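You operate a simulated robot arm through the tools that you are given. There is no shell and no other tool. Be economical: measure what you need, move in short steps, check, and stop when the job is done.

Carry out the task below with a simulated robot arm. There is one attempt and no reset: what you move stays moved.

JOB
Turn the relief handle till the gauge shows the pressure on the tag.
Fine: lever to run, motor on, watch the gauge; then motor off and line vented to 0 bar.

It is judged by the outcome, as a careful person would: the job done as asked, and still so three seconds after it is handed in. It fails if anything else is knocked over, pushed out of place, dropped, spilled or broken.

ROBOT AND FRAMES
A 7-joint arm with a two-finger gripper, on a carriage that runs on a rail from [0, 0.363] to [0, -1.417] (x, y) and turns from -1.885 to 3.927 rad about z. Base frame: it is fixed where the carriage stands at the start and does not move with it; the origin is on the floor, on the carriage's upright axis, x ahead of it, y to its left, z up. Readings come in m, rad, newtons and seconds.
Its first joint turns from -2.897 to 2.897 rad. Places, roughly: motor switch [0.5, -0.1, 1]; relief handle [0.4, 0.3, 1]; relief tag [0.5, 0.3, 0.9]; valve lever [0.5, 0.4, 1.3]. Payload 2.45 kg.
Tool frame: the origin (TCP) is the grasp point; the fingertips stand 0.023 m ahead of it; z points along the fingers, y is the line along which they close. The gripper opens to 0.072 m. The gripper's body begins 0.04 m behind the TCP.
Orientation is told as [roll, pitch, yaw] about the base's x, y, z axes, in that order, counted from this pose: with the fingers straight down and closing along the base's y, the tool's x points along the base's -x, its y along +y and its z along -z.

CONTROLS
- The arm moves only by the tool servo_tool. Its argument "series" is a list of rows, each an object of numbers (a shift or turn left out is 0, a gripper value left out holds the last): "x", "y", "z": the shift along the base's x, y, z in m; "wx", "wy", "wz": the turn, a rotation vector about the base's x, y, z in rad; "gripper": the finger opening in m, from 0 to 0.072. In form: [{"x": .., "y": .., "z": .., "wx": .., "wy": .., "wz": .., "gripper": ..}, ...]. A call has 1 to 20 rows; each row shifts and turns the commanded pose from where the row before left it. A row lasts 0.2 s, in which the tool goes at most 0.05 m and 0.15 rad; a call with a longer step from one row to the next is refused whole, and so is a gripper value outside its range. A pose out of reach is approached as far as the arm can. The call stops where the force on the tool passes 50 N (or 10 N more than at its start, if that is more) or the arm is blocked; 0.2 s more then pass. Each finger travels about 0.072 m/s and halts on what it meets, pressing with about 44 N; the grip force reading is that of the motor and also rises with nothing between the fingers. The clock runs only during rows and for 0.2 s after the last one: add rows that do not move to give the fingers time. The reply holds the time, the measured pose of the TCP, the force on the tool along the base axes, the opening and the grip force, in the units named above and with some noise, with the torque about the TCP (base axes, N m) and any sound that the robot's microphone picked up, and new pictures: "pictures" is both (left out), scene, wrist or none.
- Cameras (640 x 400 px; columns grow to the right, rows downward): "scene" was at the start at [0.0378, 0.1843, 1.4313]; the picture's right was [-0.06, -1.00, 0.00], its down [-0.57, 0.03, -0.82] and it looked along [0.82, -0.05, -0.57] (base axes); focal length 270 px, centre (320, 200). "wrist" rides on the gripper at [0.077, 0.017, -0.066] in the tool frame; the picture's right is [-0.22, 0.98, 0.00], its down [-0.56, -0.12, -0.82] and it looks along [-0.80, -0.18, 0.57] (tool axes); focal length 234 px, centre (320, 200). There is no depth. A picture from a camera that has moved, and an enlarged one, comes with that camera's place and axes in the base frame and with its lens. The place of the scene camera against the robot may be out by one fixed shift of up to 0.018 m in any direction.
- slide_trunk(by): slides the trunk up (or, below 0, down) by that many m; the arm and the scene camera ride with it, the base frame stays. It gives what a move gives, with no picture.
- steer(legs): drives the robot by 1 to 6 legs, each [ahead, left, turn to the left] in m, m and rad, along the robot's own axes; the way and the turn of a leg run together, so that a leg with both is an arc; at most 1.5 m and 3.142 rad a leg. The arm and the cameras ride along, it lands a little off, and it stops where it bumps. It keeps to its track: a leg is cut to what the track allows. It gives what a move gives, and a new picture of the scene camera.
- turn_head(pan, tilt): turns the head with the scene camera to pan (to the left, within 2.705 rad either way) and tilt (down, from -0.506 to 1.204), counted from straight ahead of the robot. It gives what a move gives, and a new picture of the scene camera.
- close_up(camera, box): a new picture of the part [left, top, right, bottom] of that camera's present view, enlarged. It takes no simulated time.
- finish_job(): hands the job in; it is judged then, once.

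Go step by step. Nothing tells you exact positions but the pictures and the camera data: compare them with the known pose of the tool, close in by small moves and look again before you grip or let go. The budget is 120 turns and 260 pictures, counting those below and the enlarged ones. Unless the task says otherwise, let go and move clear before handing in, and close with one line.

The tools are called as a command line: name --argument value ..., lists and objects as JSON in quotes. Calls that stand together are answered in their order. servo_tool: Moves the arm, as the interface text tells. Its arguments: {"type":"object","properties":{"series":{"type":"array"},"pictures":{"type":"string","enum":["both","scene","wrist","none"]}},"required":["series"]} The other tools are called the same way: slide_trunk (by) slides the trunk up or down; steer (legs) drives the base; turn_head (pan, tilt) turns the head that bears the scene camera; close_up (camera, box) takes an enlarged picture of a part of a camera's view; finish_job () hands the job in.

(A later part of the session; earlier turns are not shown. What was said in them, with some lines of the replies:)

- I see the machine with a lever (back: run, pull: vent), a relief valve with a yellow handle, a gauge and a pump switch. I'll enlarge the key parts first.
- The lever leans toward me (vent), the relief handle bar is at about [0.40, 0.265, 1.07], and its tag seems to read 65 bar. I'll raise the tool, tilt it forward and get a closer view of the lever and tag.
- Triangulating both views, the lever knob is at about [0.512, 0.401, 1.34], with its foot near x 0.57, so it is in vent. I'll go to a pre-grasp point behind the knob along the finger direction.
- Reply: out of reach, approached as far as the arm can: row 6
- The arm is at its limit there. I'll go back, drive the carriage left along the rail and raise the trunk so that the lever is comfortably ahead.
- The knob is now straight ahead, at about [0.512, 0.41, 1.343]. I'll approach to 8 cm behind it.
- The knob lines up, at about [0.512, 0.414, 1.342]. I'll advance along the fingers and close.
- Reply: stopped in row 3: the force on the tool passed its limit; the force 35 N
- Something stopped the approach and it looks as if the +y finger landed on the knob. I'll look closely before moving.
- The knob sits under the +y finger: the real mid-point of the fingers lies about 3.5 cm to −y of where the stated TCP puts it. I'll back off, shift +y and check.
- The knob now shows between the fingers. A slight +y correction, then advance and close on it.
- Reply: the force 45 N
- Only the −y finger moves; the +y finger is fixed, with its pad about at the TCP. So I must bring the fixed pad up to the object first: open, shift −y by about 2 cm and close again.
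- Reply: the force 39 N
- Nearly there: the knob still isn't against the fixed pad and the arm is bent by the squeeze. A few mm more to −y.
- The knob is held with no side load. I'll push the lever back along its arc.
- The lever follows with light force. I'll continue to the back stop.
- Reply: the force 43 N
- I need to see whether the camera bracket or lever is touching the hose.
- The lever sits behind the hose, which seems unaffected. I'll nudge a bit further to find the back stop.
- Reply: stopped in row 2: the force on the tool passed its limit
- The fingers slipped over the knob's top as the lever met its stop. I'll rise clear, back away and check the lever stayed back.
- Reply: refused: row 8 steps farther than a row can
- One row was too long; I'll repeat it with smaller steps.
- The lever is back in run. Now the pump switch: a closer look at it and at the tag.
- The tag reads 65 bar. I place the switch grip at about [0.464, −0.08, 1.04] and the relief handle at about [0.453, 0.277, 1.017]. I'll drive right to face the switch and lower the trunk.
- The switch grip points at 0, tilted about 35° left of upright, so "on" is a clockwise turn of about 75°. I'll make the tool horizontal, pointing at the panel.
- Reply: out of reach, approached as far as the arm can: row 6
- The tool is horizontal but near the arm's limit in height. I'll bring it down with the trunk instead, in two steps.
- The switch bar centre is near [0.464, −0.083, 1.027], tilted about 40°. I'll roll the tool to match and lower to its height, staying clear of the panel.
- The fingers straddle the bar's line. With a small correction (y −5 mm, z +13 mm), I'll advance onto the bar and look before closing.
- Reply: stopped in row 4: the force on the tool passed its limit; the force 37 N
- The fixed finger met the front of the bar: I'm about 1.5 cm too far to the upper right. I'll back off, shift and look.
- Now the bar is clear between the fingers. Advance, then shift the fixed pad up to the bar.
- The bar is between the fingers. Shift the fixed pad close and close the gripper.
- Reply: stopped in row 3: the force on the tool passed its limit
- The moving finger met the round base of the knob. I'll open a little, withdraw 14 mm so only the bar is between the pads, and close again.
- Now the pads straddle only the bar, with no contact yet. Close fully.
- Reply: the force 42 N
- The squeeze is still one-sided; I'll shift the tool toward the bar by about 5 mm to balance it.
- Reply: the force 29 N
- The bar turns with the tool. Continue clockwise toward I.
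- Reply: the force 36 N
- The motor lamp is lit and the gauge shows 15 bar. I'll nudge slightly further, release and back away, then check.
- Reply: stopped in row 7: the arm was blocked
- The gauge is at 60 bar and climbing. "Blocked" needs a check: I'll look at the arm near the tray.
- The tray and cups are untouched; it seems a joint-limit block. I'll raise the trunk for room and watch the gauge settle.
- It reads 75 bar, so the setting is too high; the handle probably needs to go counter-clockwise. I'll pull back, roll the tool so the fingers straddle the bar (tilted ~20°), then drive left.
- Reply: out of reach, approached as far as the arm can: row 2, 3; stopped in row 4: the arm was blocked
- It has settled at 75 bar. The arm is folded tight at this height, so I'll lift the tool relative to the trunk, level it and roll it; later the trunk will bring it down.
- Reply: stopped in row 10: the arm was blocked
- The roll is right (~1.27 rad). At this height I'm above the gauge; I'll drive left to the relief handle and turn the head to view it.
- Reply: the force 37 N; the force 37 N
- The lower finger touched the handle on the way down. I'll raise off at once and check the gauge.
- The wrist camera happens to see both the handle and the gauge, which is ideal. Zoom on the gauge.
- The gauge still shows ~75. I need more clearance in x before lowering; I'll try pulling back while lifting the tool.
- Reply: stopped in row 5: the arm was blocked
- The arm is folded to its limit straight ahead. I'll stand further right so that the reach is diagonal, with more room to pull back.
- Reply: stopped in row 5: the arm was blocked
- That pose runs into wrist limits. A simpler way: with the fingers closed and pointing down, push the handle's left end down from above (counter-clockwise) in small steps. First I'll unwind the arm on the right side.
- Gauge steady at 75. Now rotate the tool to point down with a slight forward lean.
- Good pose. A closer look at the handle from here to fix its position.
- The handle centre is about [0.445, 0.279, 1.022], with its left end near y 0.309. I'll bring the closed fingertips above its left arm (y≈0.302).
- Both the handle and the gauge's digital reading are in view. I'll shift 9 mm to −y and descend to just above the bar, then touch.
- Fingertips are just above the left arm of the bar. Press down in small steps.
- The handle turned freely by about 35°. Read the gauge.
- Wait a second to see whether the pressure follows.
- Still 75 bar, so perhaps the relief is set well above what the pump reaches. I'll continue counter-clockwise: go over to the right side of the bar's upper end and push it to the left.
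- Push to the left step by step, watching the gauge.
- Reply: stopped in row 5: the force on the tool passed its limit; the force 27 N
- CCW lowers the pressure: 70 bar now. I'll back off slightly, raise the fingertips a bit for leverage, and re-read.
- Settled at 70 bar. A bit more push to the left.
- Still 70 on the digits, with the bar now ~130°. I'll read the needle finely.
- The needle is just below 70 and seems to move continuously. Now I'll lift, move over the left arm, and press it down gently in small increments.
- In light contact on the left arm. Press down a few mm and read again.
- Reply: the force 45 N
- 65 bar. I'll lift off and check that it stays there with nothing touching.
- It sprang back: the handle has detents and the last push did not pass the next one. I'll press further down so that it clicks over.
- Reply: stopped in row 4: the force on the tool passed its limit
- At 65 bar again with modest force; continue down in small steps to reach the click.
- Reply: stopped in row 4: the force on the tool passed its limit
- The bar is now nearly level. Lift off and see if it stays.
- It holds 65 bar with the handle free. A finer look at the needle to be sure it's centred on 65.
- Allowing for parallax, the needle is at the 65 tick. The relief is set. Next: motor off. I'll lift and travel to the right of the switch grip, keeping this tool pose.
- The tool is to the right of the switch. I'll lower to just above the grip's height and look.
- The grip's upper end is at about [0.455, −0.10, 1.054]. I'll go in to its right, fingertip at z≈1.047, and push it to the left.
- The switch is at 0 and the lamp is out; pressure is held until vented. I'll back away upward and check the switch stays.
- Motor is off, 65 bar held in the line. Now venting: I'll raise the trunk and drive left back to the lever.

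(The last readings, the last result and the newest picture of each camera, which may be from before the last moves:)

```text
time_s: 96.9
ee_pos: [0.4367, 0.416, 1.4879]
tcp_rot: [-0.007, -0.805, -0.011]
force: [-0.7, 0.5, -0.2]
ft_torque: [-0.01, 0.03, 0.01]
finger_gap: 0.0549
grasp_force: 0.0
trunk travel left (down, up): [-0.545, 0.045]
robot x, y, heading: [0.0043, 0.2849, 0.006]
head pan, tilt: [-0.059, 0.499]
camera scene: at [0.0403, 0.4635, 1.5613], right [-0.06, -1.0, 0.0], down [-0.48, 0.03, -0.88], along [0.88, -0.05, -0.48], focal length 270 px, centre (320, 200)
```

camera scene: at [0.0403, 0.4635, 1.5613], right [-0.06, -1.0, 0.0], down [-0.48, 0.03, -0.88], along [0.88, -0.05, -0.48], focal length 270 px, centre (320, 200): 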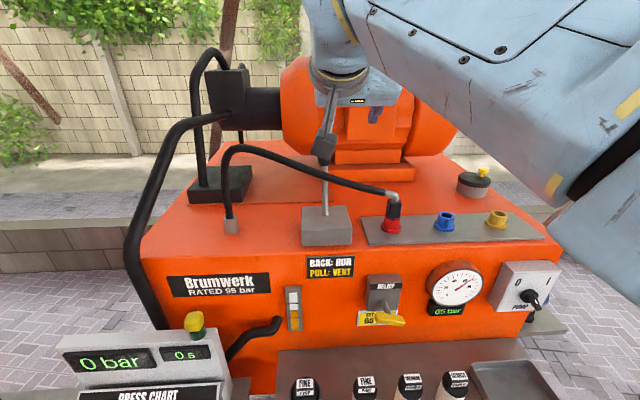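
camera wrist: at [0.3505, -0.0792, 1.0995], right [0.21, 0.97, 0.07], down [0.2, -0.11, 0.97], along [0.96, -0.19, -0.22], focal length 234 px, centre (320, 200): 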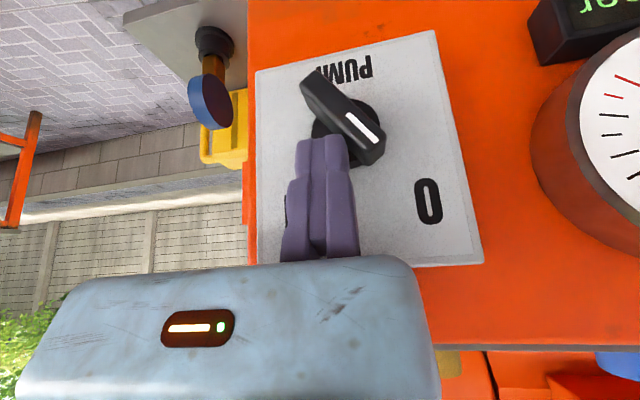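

Approach to about 7.5 cm short of the knob along the finger direction and look.

servo_tool --series '[{"x": 0.04, "y": 0.005}, {"x": 0.04, "y": 0.005}, {"x": 0.035, "z": -0.03, "y": 0.004}, {"x": 0.03, "z": -0.032, "y": 0.004}, {"x": 0.026, "z": -0.03}]'

close_up --camera "scene" --box '[280, 90, 380, 190]'

```text
time_s: 98.1
ee_pos: [0.6078, 0.4328, 1.3954]
tcp_rot: [-0.008, -0.804, -0.011]
force: [-0.4, -0.1, 0.0]
ft_torque: [0.02, 0.0, 0.0]
finger_gap: 0.0549
grasp_force: 0.0
trunk travel left (down, up): [-0.545, 0.045]
robot x, y, heading: [0.0026, 0.2826, 0.004]
head pan, tilt: [-0.059, 0.499]
camera scene: at [0.0405, 0.4637, 1.5613], right [-0.06, -1.0, 0.0], down [-0.48, 0.03, -0.88], along [0.88, -0.05, -0.48], focal length 270 px, centre (320, 200)
camera wrist: at [0.508, 0.4529, 1.3835], right [0.17, 0.97, 0.15], down [-0.2, -0.12, 0.97], along [0.96, -0.19, 0.18], focal length 234 px, centre (320, 200)
```

scene: 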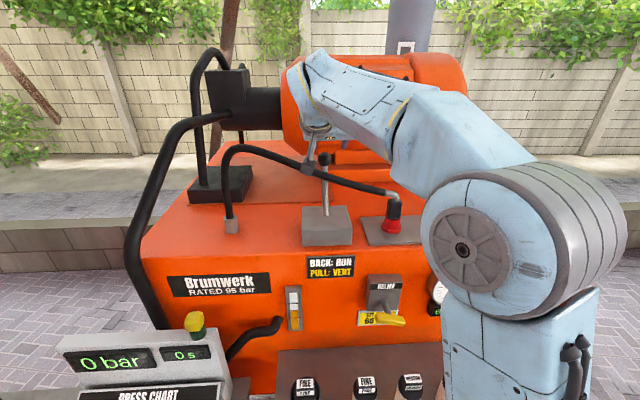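
wrist: 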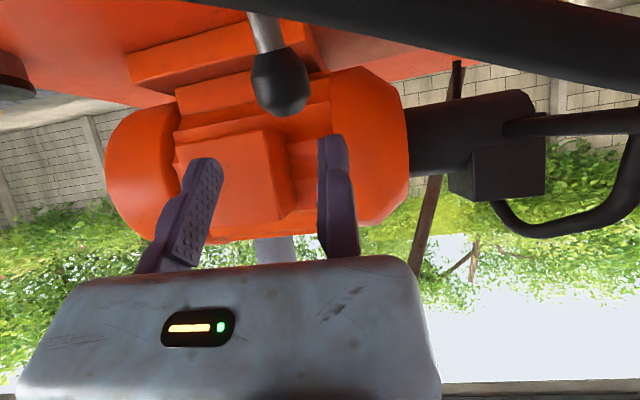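

```text
4.00 times, centred on (330, 140) of scene
camera zoom: at [0.0405, 0.4637, 1.5613], right [-0.06, -1.0, 0.0], down [-0.48, 0.03, -0.88], along [0.88, -0.05, -0.48], focal length 1078 px, centre (280, 440)
```

zoom: 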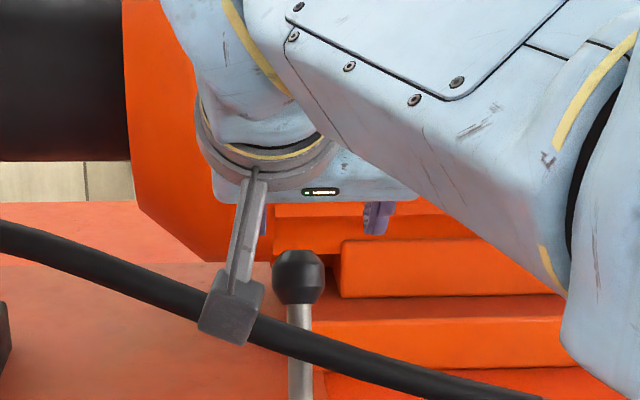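

Knob estimated at [0.657, 0.412, 1.336], between the fingers. Advance.

servo_tool --series '[{"x": 0.012, "z": -0.013}, {"x": 0.012, "z": -0.013}, {"x": 0.012, "z": -0.013}, {"x": 0.012, "z": -0.012}]'

close_up --camera "scene" --box '[280, 90, 380, 190]'

```text
time_s: 99.1
ee_pos: [0.6551, 0.4336, 1.3444]
tcp_rot: [-0.009, -0.803, -0.01]
force: [0.4, 0.4, -0.7]
ft_torque: [-0.01, 0.0, -0.02]
finger_gap: 0.0551
grasp_force: 0.1
trunk travel left (down, up): [-0.545, 0.045]
robot x, y, heading: [0.0026, 0.28, 0.003]
head pan, tilt: [-0.059, 0.499]
camera scene: at [0.0403, 0.4636, 1.5613], right [-0.06, -1.0, 0.0], down [-0.48, 0.03, -0.88], along [0.88, -0.05, -0.48], focal length 270 px, centre (320, 200)
camera wrist: at [0.555, 0.4522, 1.3337], right [0.17, 0.97, 0.15], down [-0.2, -0.12, 0.97], along [0.96, -0.19, 0.18], focal length 234 px, centre (320, 200)
```

scene: 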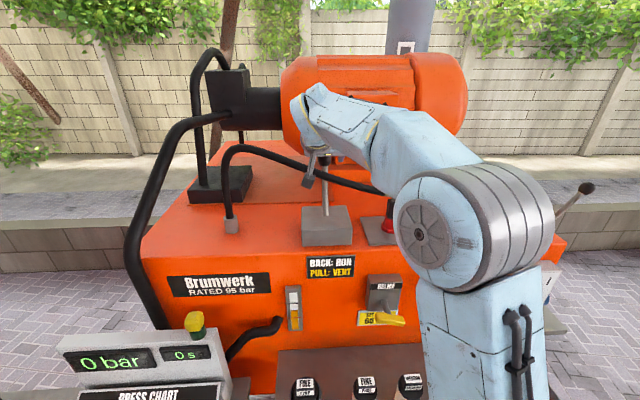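
wrist: 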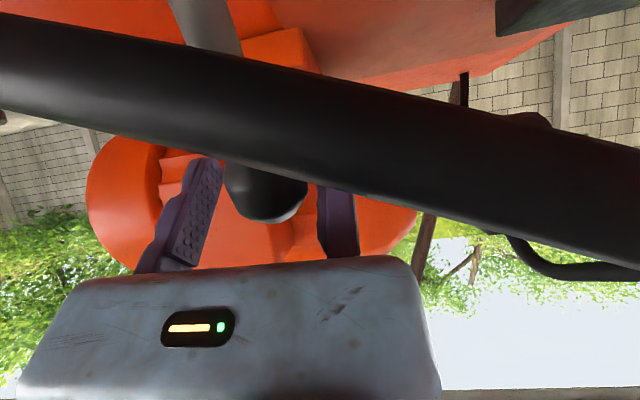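

```text
4.00 times, centred on (330, 140) of scene
camera zoom: at [0.0403, 0.4636, 1.5613], right [-0.06, -1.0, 0.0], down [-0.48, 0.03, -0.88], along [0.88, -0.05, -0.48], focal length 1078 px, centre (280, 440)
```

zoom: 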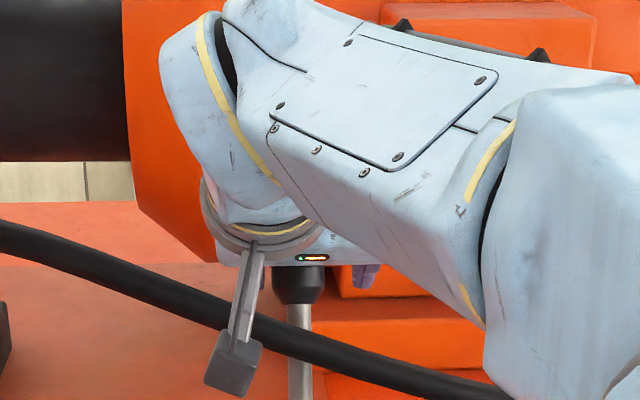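

The knob is well between the pads with no contact force. Shift slightly to −y and close.

servo_tool --series '[{"y": -0.004, "gripper": 0.035}, {"gripper": 0.0}, {}, {}, {}]' --pictures "none"

```text
time_s: 100.3
ee_pos: [0.6554, 0.4278, 1.345]
tcp_rot: [-0.009, -0.804, -0.013]
force: [1.7, -6.0, -1.8]
ft_torque: [-0.07, -0.23, 0.03]
finger_gap: 0.0297
grasp_force: 45.2
trunk travel left (down, up): [-0.545, 0.045]
robot x, y, heading: [0.0024, 0.279, -0.0]
head pan, tilt: [-0.059, 0.499]
```

Gripped. Pull the lever toward me along its arc.

servo_tool --series '[{"x": -0.01, "z": 0.004}, {"x": -0.01, "z": 0.003}, {"x": -0.01, "z": 0.003}, {"x": -0.01, "z": 0.002}, {"x": -0.01, "z": 0.001}, {"x": -0.01, "z": 0.0005}, {"x": -0.01}, {"x": -0.01, "z": -0.001}, {"x": -0.01, "z": -0.001}, {"x": -0.01, "z": -0.002}]' --pictures "scene"

```text
time_s: 102.5
ee_pos: [0.555, 0.4265, 1.3537]
tcp_rot: [-0.007, -0.801, -0.011]
force: [6.2, -10.9, 1.3]
ft_torque: [-0.11, -0.99, 0.4]
finger_gap: 0.0289
grasp_force: 45.5
trunk travel left (down, up): [-0.545, 0.045]
robot x, y, heading: [-0.0027, 0.2829, 0.0]
head pan, tilt: [-0.059, 0.499]
camera scene: at [0.041, 0.4618, 1.5615], right [-0.06, -1.0, 0.0], down [-0.48, 0.03, -0.88], along [0.88, -0.05, -0.48], focal length 270 px, centre (320, 200)
```

scene: 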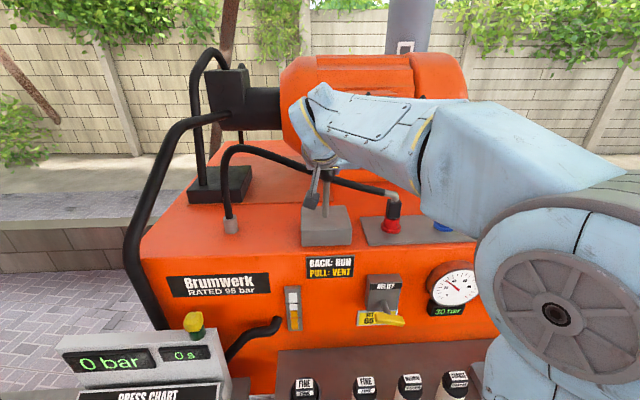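

The gauge is falling (about 30 bar). Continue to the front stop.

servo_tool --series '[{"x": -0.01, "z": -0.002}, {"x": -0.01, "z": -0.003}, {"x": -0.01, "z": -0.004}, {"x": -0.01, "z": -0.004}, {"x": -0.006, "z": -0.003}, {}]' --pictures "scene"

```text
time_s: 103.1
ee_pos: [0.5427, 0.4237, 1.351]
tcp_rot: [-0.015, -0.817, -0.008]
force: [31.8, -0.3, 5.6]
ft_torque: [-0.45, -0.01, -0.01]
finger_gap: 0.0235
grasp_force: 45.0
trunk travel left (down, up): [-0.545, 0.045]
robot x, y, heading: [-0.0037, 0.2781, 0.001]
head pan, tilt: [-0.059, 0.499]
stopped in row 3: the force on the tool passed its limit (the readings are from after the stop); the commanded pose is now the measured one
camera scene: at [0.0454, 0.463, 1.5612], right [-0.06, -1.0, 0.0], down [-0.48, 0.03, -0.88], along [0.87, -0.05, -0.48], focal length 270 px, centre (320, 200)
```

scene: 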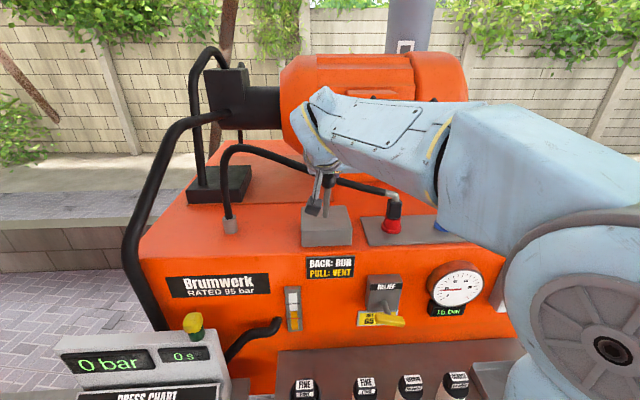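

close_up --camera "scene" --box '[270, 120, 390, 230]'

close_up --camera "wrist" --box '[80, 60, 440, 280]'

close_up --camera "scene" --box '[360, 250, 500, 340]'

```text
3.64 times, centred on (330, 175) of scene
camera zoom: at [0.0454, 0.463, 1.5612], right [-0.06, -1.0, 0.0], down [-0.48, 0.03, -0.88], along [0.87, -0.05, -0.48], focal length 980 px, centre (284, 291)
```

zoom: 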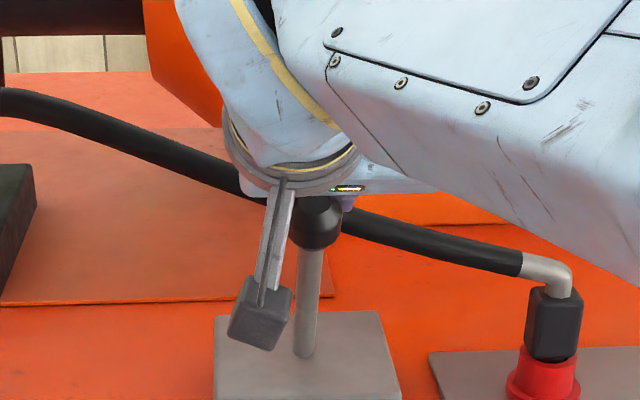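

```text
1.78 times, centred on (260, 170) of wrist
camera zoom: at [0.4423, 0.4443, 1.3389], right [0.17, 0.97, 0.15], down [-0.22, -0.11, 0.97], along [0.96, -0.19, 0.19], focal length 416 px, centre (427, 253)
```

zoom: 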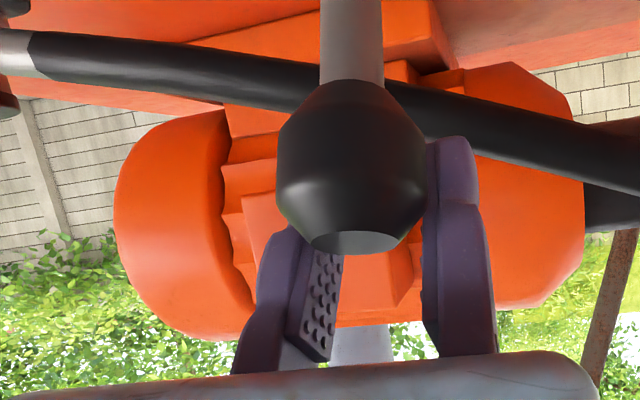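

```text
4.44 times, centred on (430, 295) of scene
camera zoom: at [0.0454, 0.463, 1.5612], right [-0.06, -1.0, 0.0], down [-0.48, 0.03, -0.88], along [0.87, -0.05, -0.48], focal length 1198 px, centre (-169, -222)
```

zoom: 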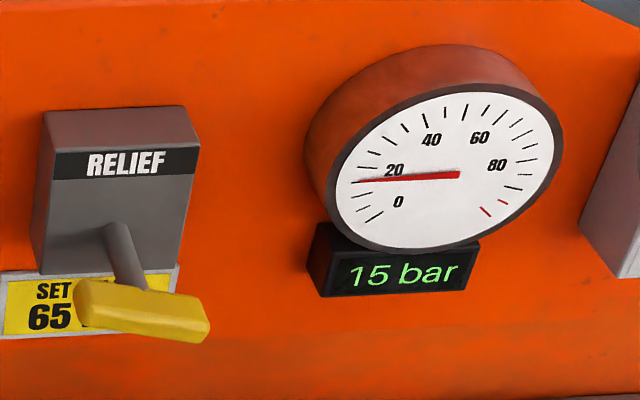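

The lever is at its front (vent) stop and the pressure is falling. I'll open, lift straight up, and back away, then check.

servo_tool --series '[{"gripper": 0.05}, {"gripper": 0.06}, {"z": 0.03}, {"z": 0.04}, {"z": 0.045}, {"x": -0.03, "z": 0.02}, {"x": -0.045}, {"x": -0.045}, {"x": -0.03, "y": -0.03}, {"y": -0.045}, {"y": -0.045}, {"y": -0.045}]' --pictures "scene"

close_up --camera "scene" --box '[280, 120, 580, 320]'

```text
time_s: 105.7
ee_pos: [0.3838, 0.2613, 1.4868]
tcp_rot: [-0.011, -0.816, -0.008]
force: [-0.7, 0.1, -0.8]
ft_torque: [-0.01, 0.02, 0.01]
finger_gap: 0.0599
grasp_force: 0.0
trunk travel left (down, up): [-0.545, 0.045]
robot x, y, heading: [0.0008, 0.2802, 0.003]
head pan, tilt: [-0.059, 0.499]
camera scene: at [0.0403, 0.4632, 1.5613], right [-0.06, -1.0, 0.0], down [-0.48, 0.03, -0.88], along [0.88, -0.05, -0.48], focal length 270 px, centre (320, 200)
```

scene: 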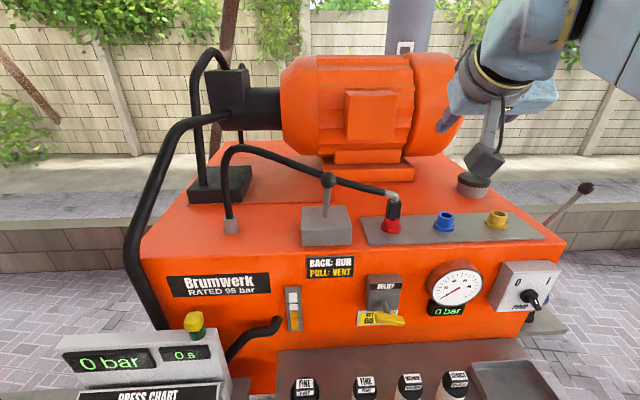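

```text
2.00 times, centred on (430, 220) of scene
camera zoom: at [0.0403, 0.4632, 1.5613], right [-0.06, -1.0, 0.0], down [-0.48, 0.03, -0.88], along [0.88, -0.05, -0.48], focal length 539 px, centre (100, 160)
```

zoom: 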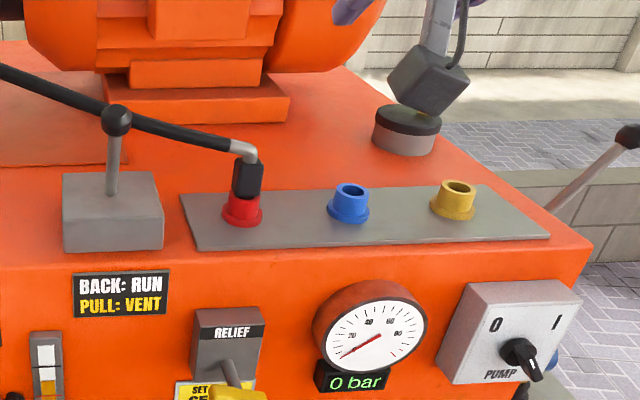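

The gauge shows 0 bar, the lever is in vent, the pump is at 0, the relief handle is still where it held 65 bar, and the arm is clear. Handing in.

finish_job

```text
The job is handed in.
```

The relief is set to 65 bar, as on the tag, the motor is off, and the line is vented to 0 bar with the arm clear.
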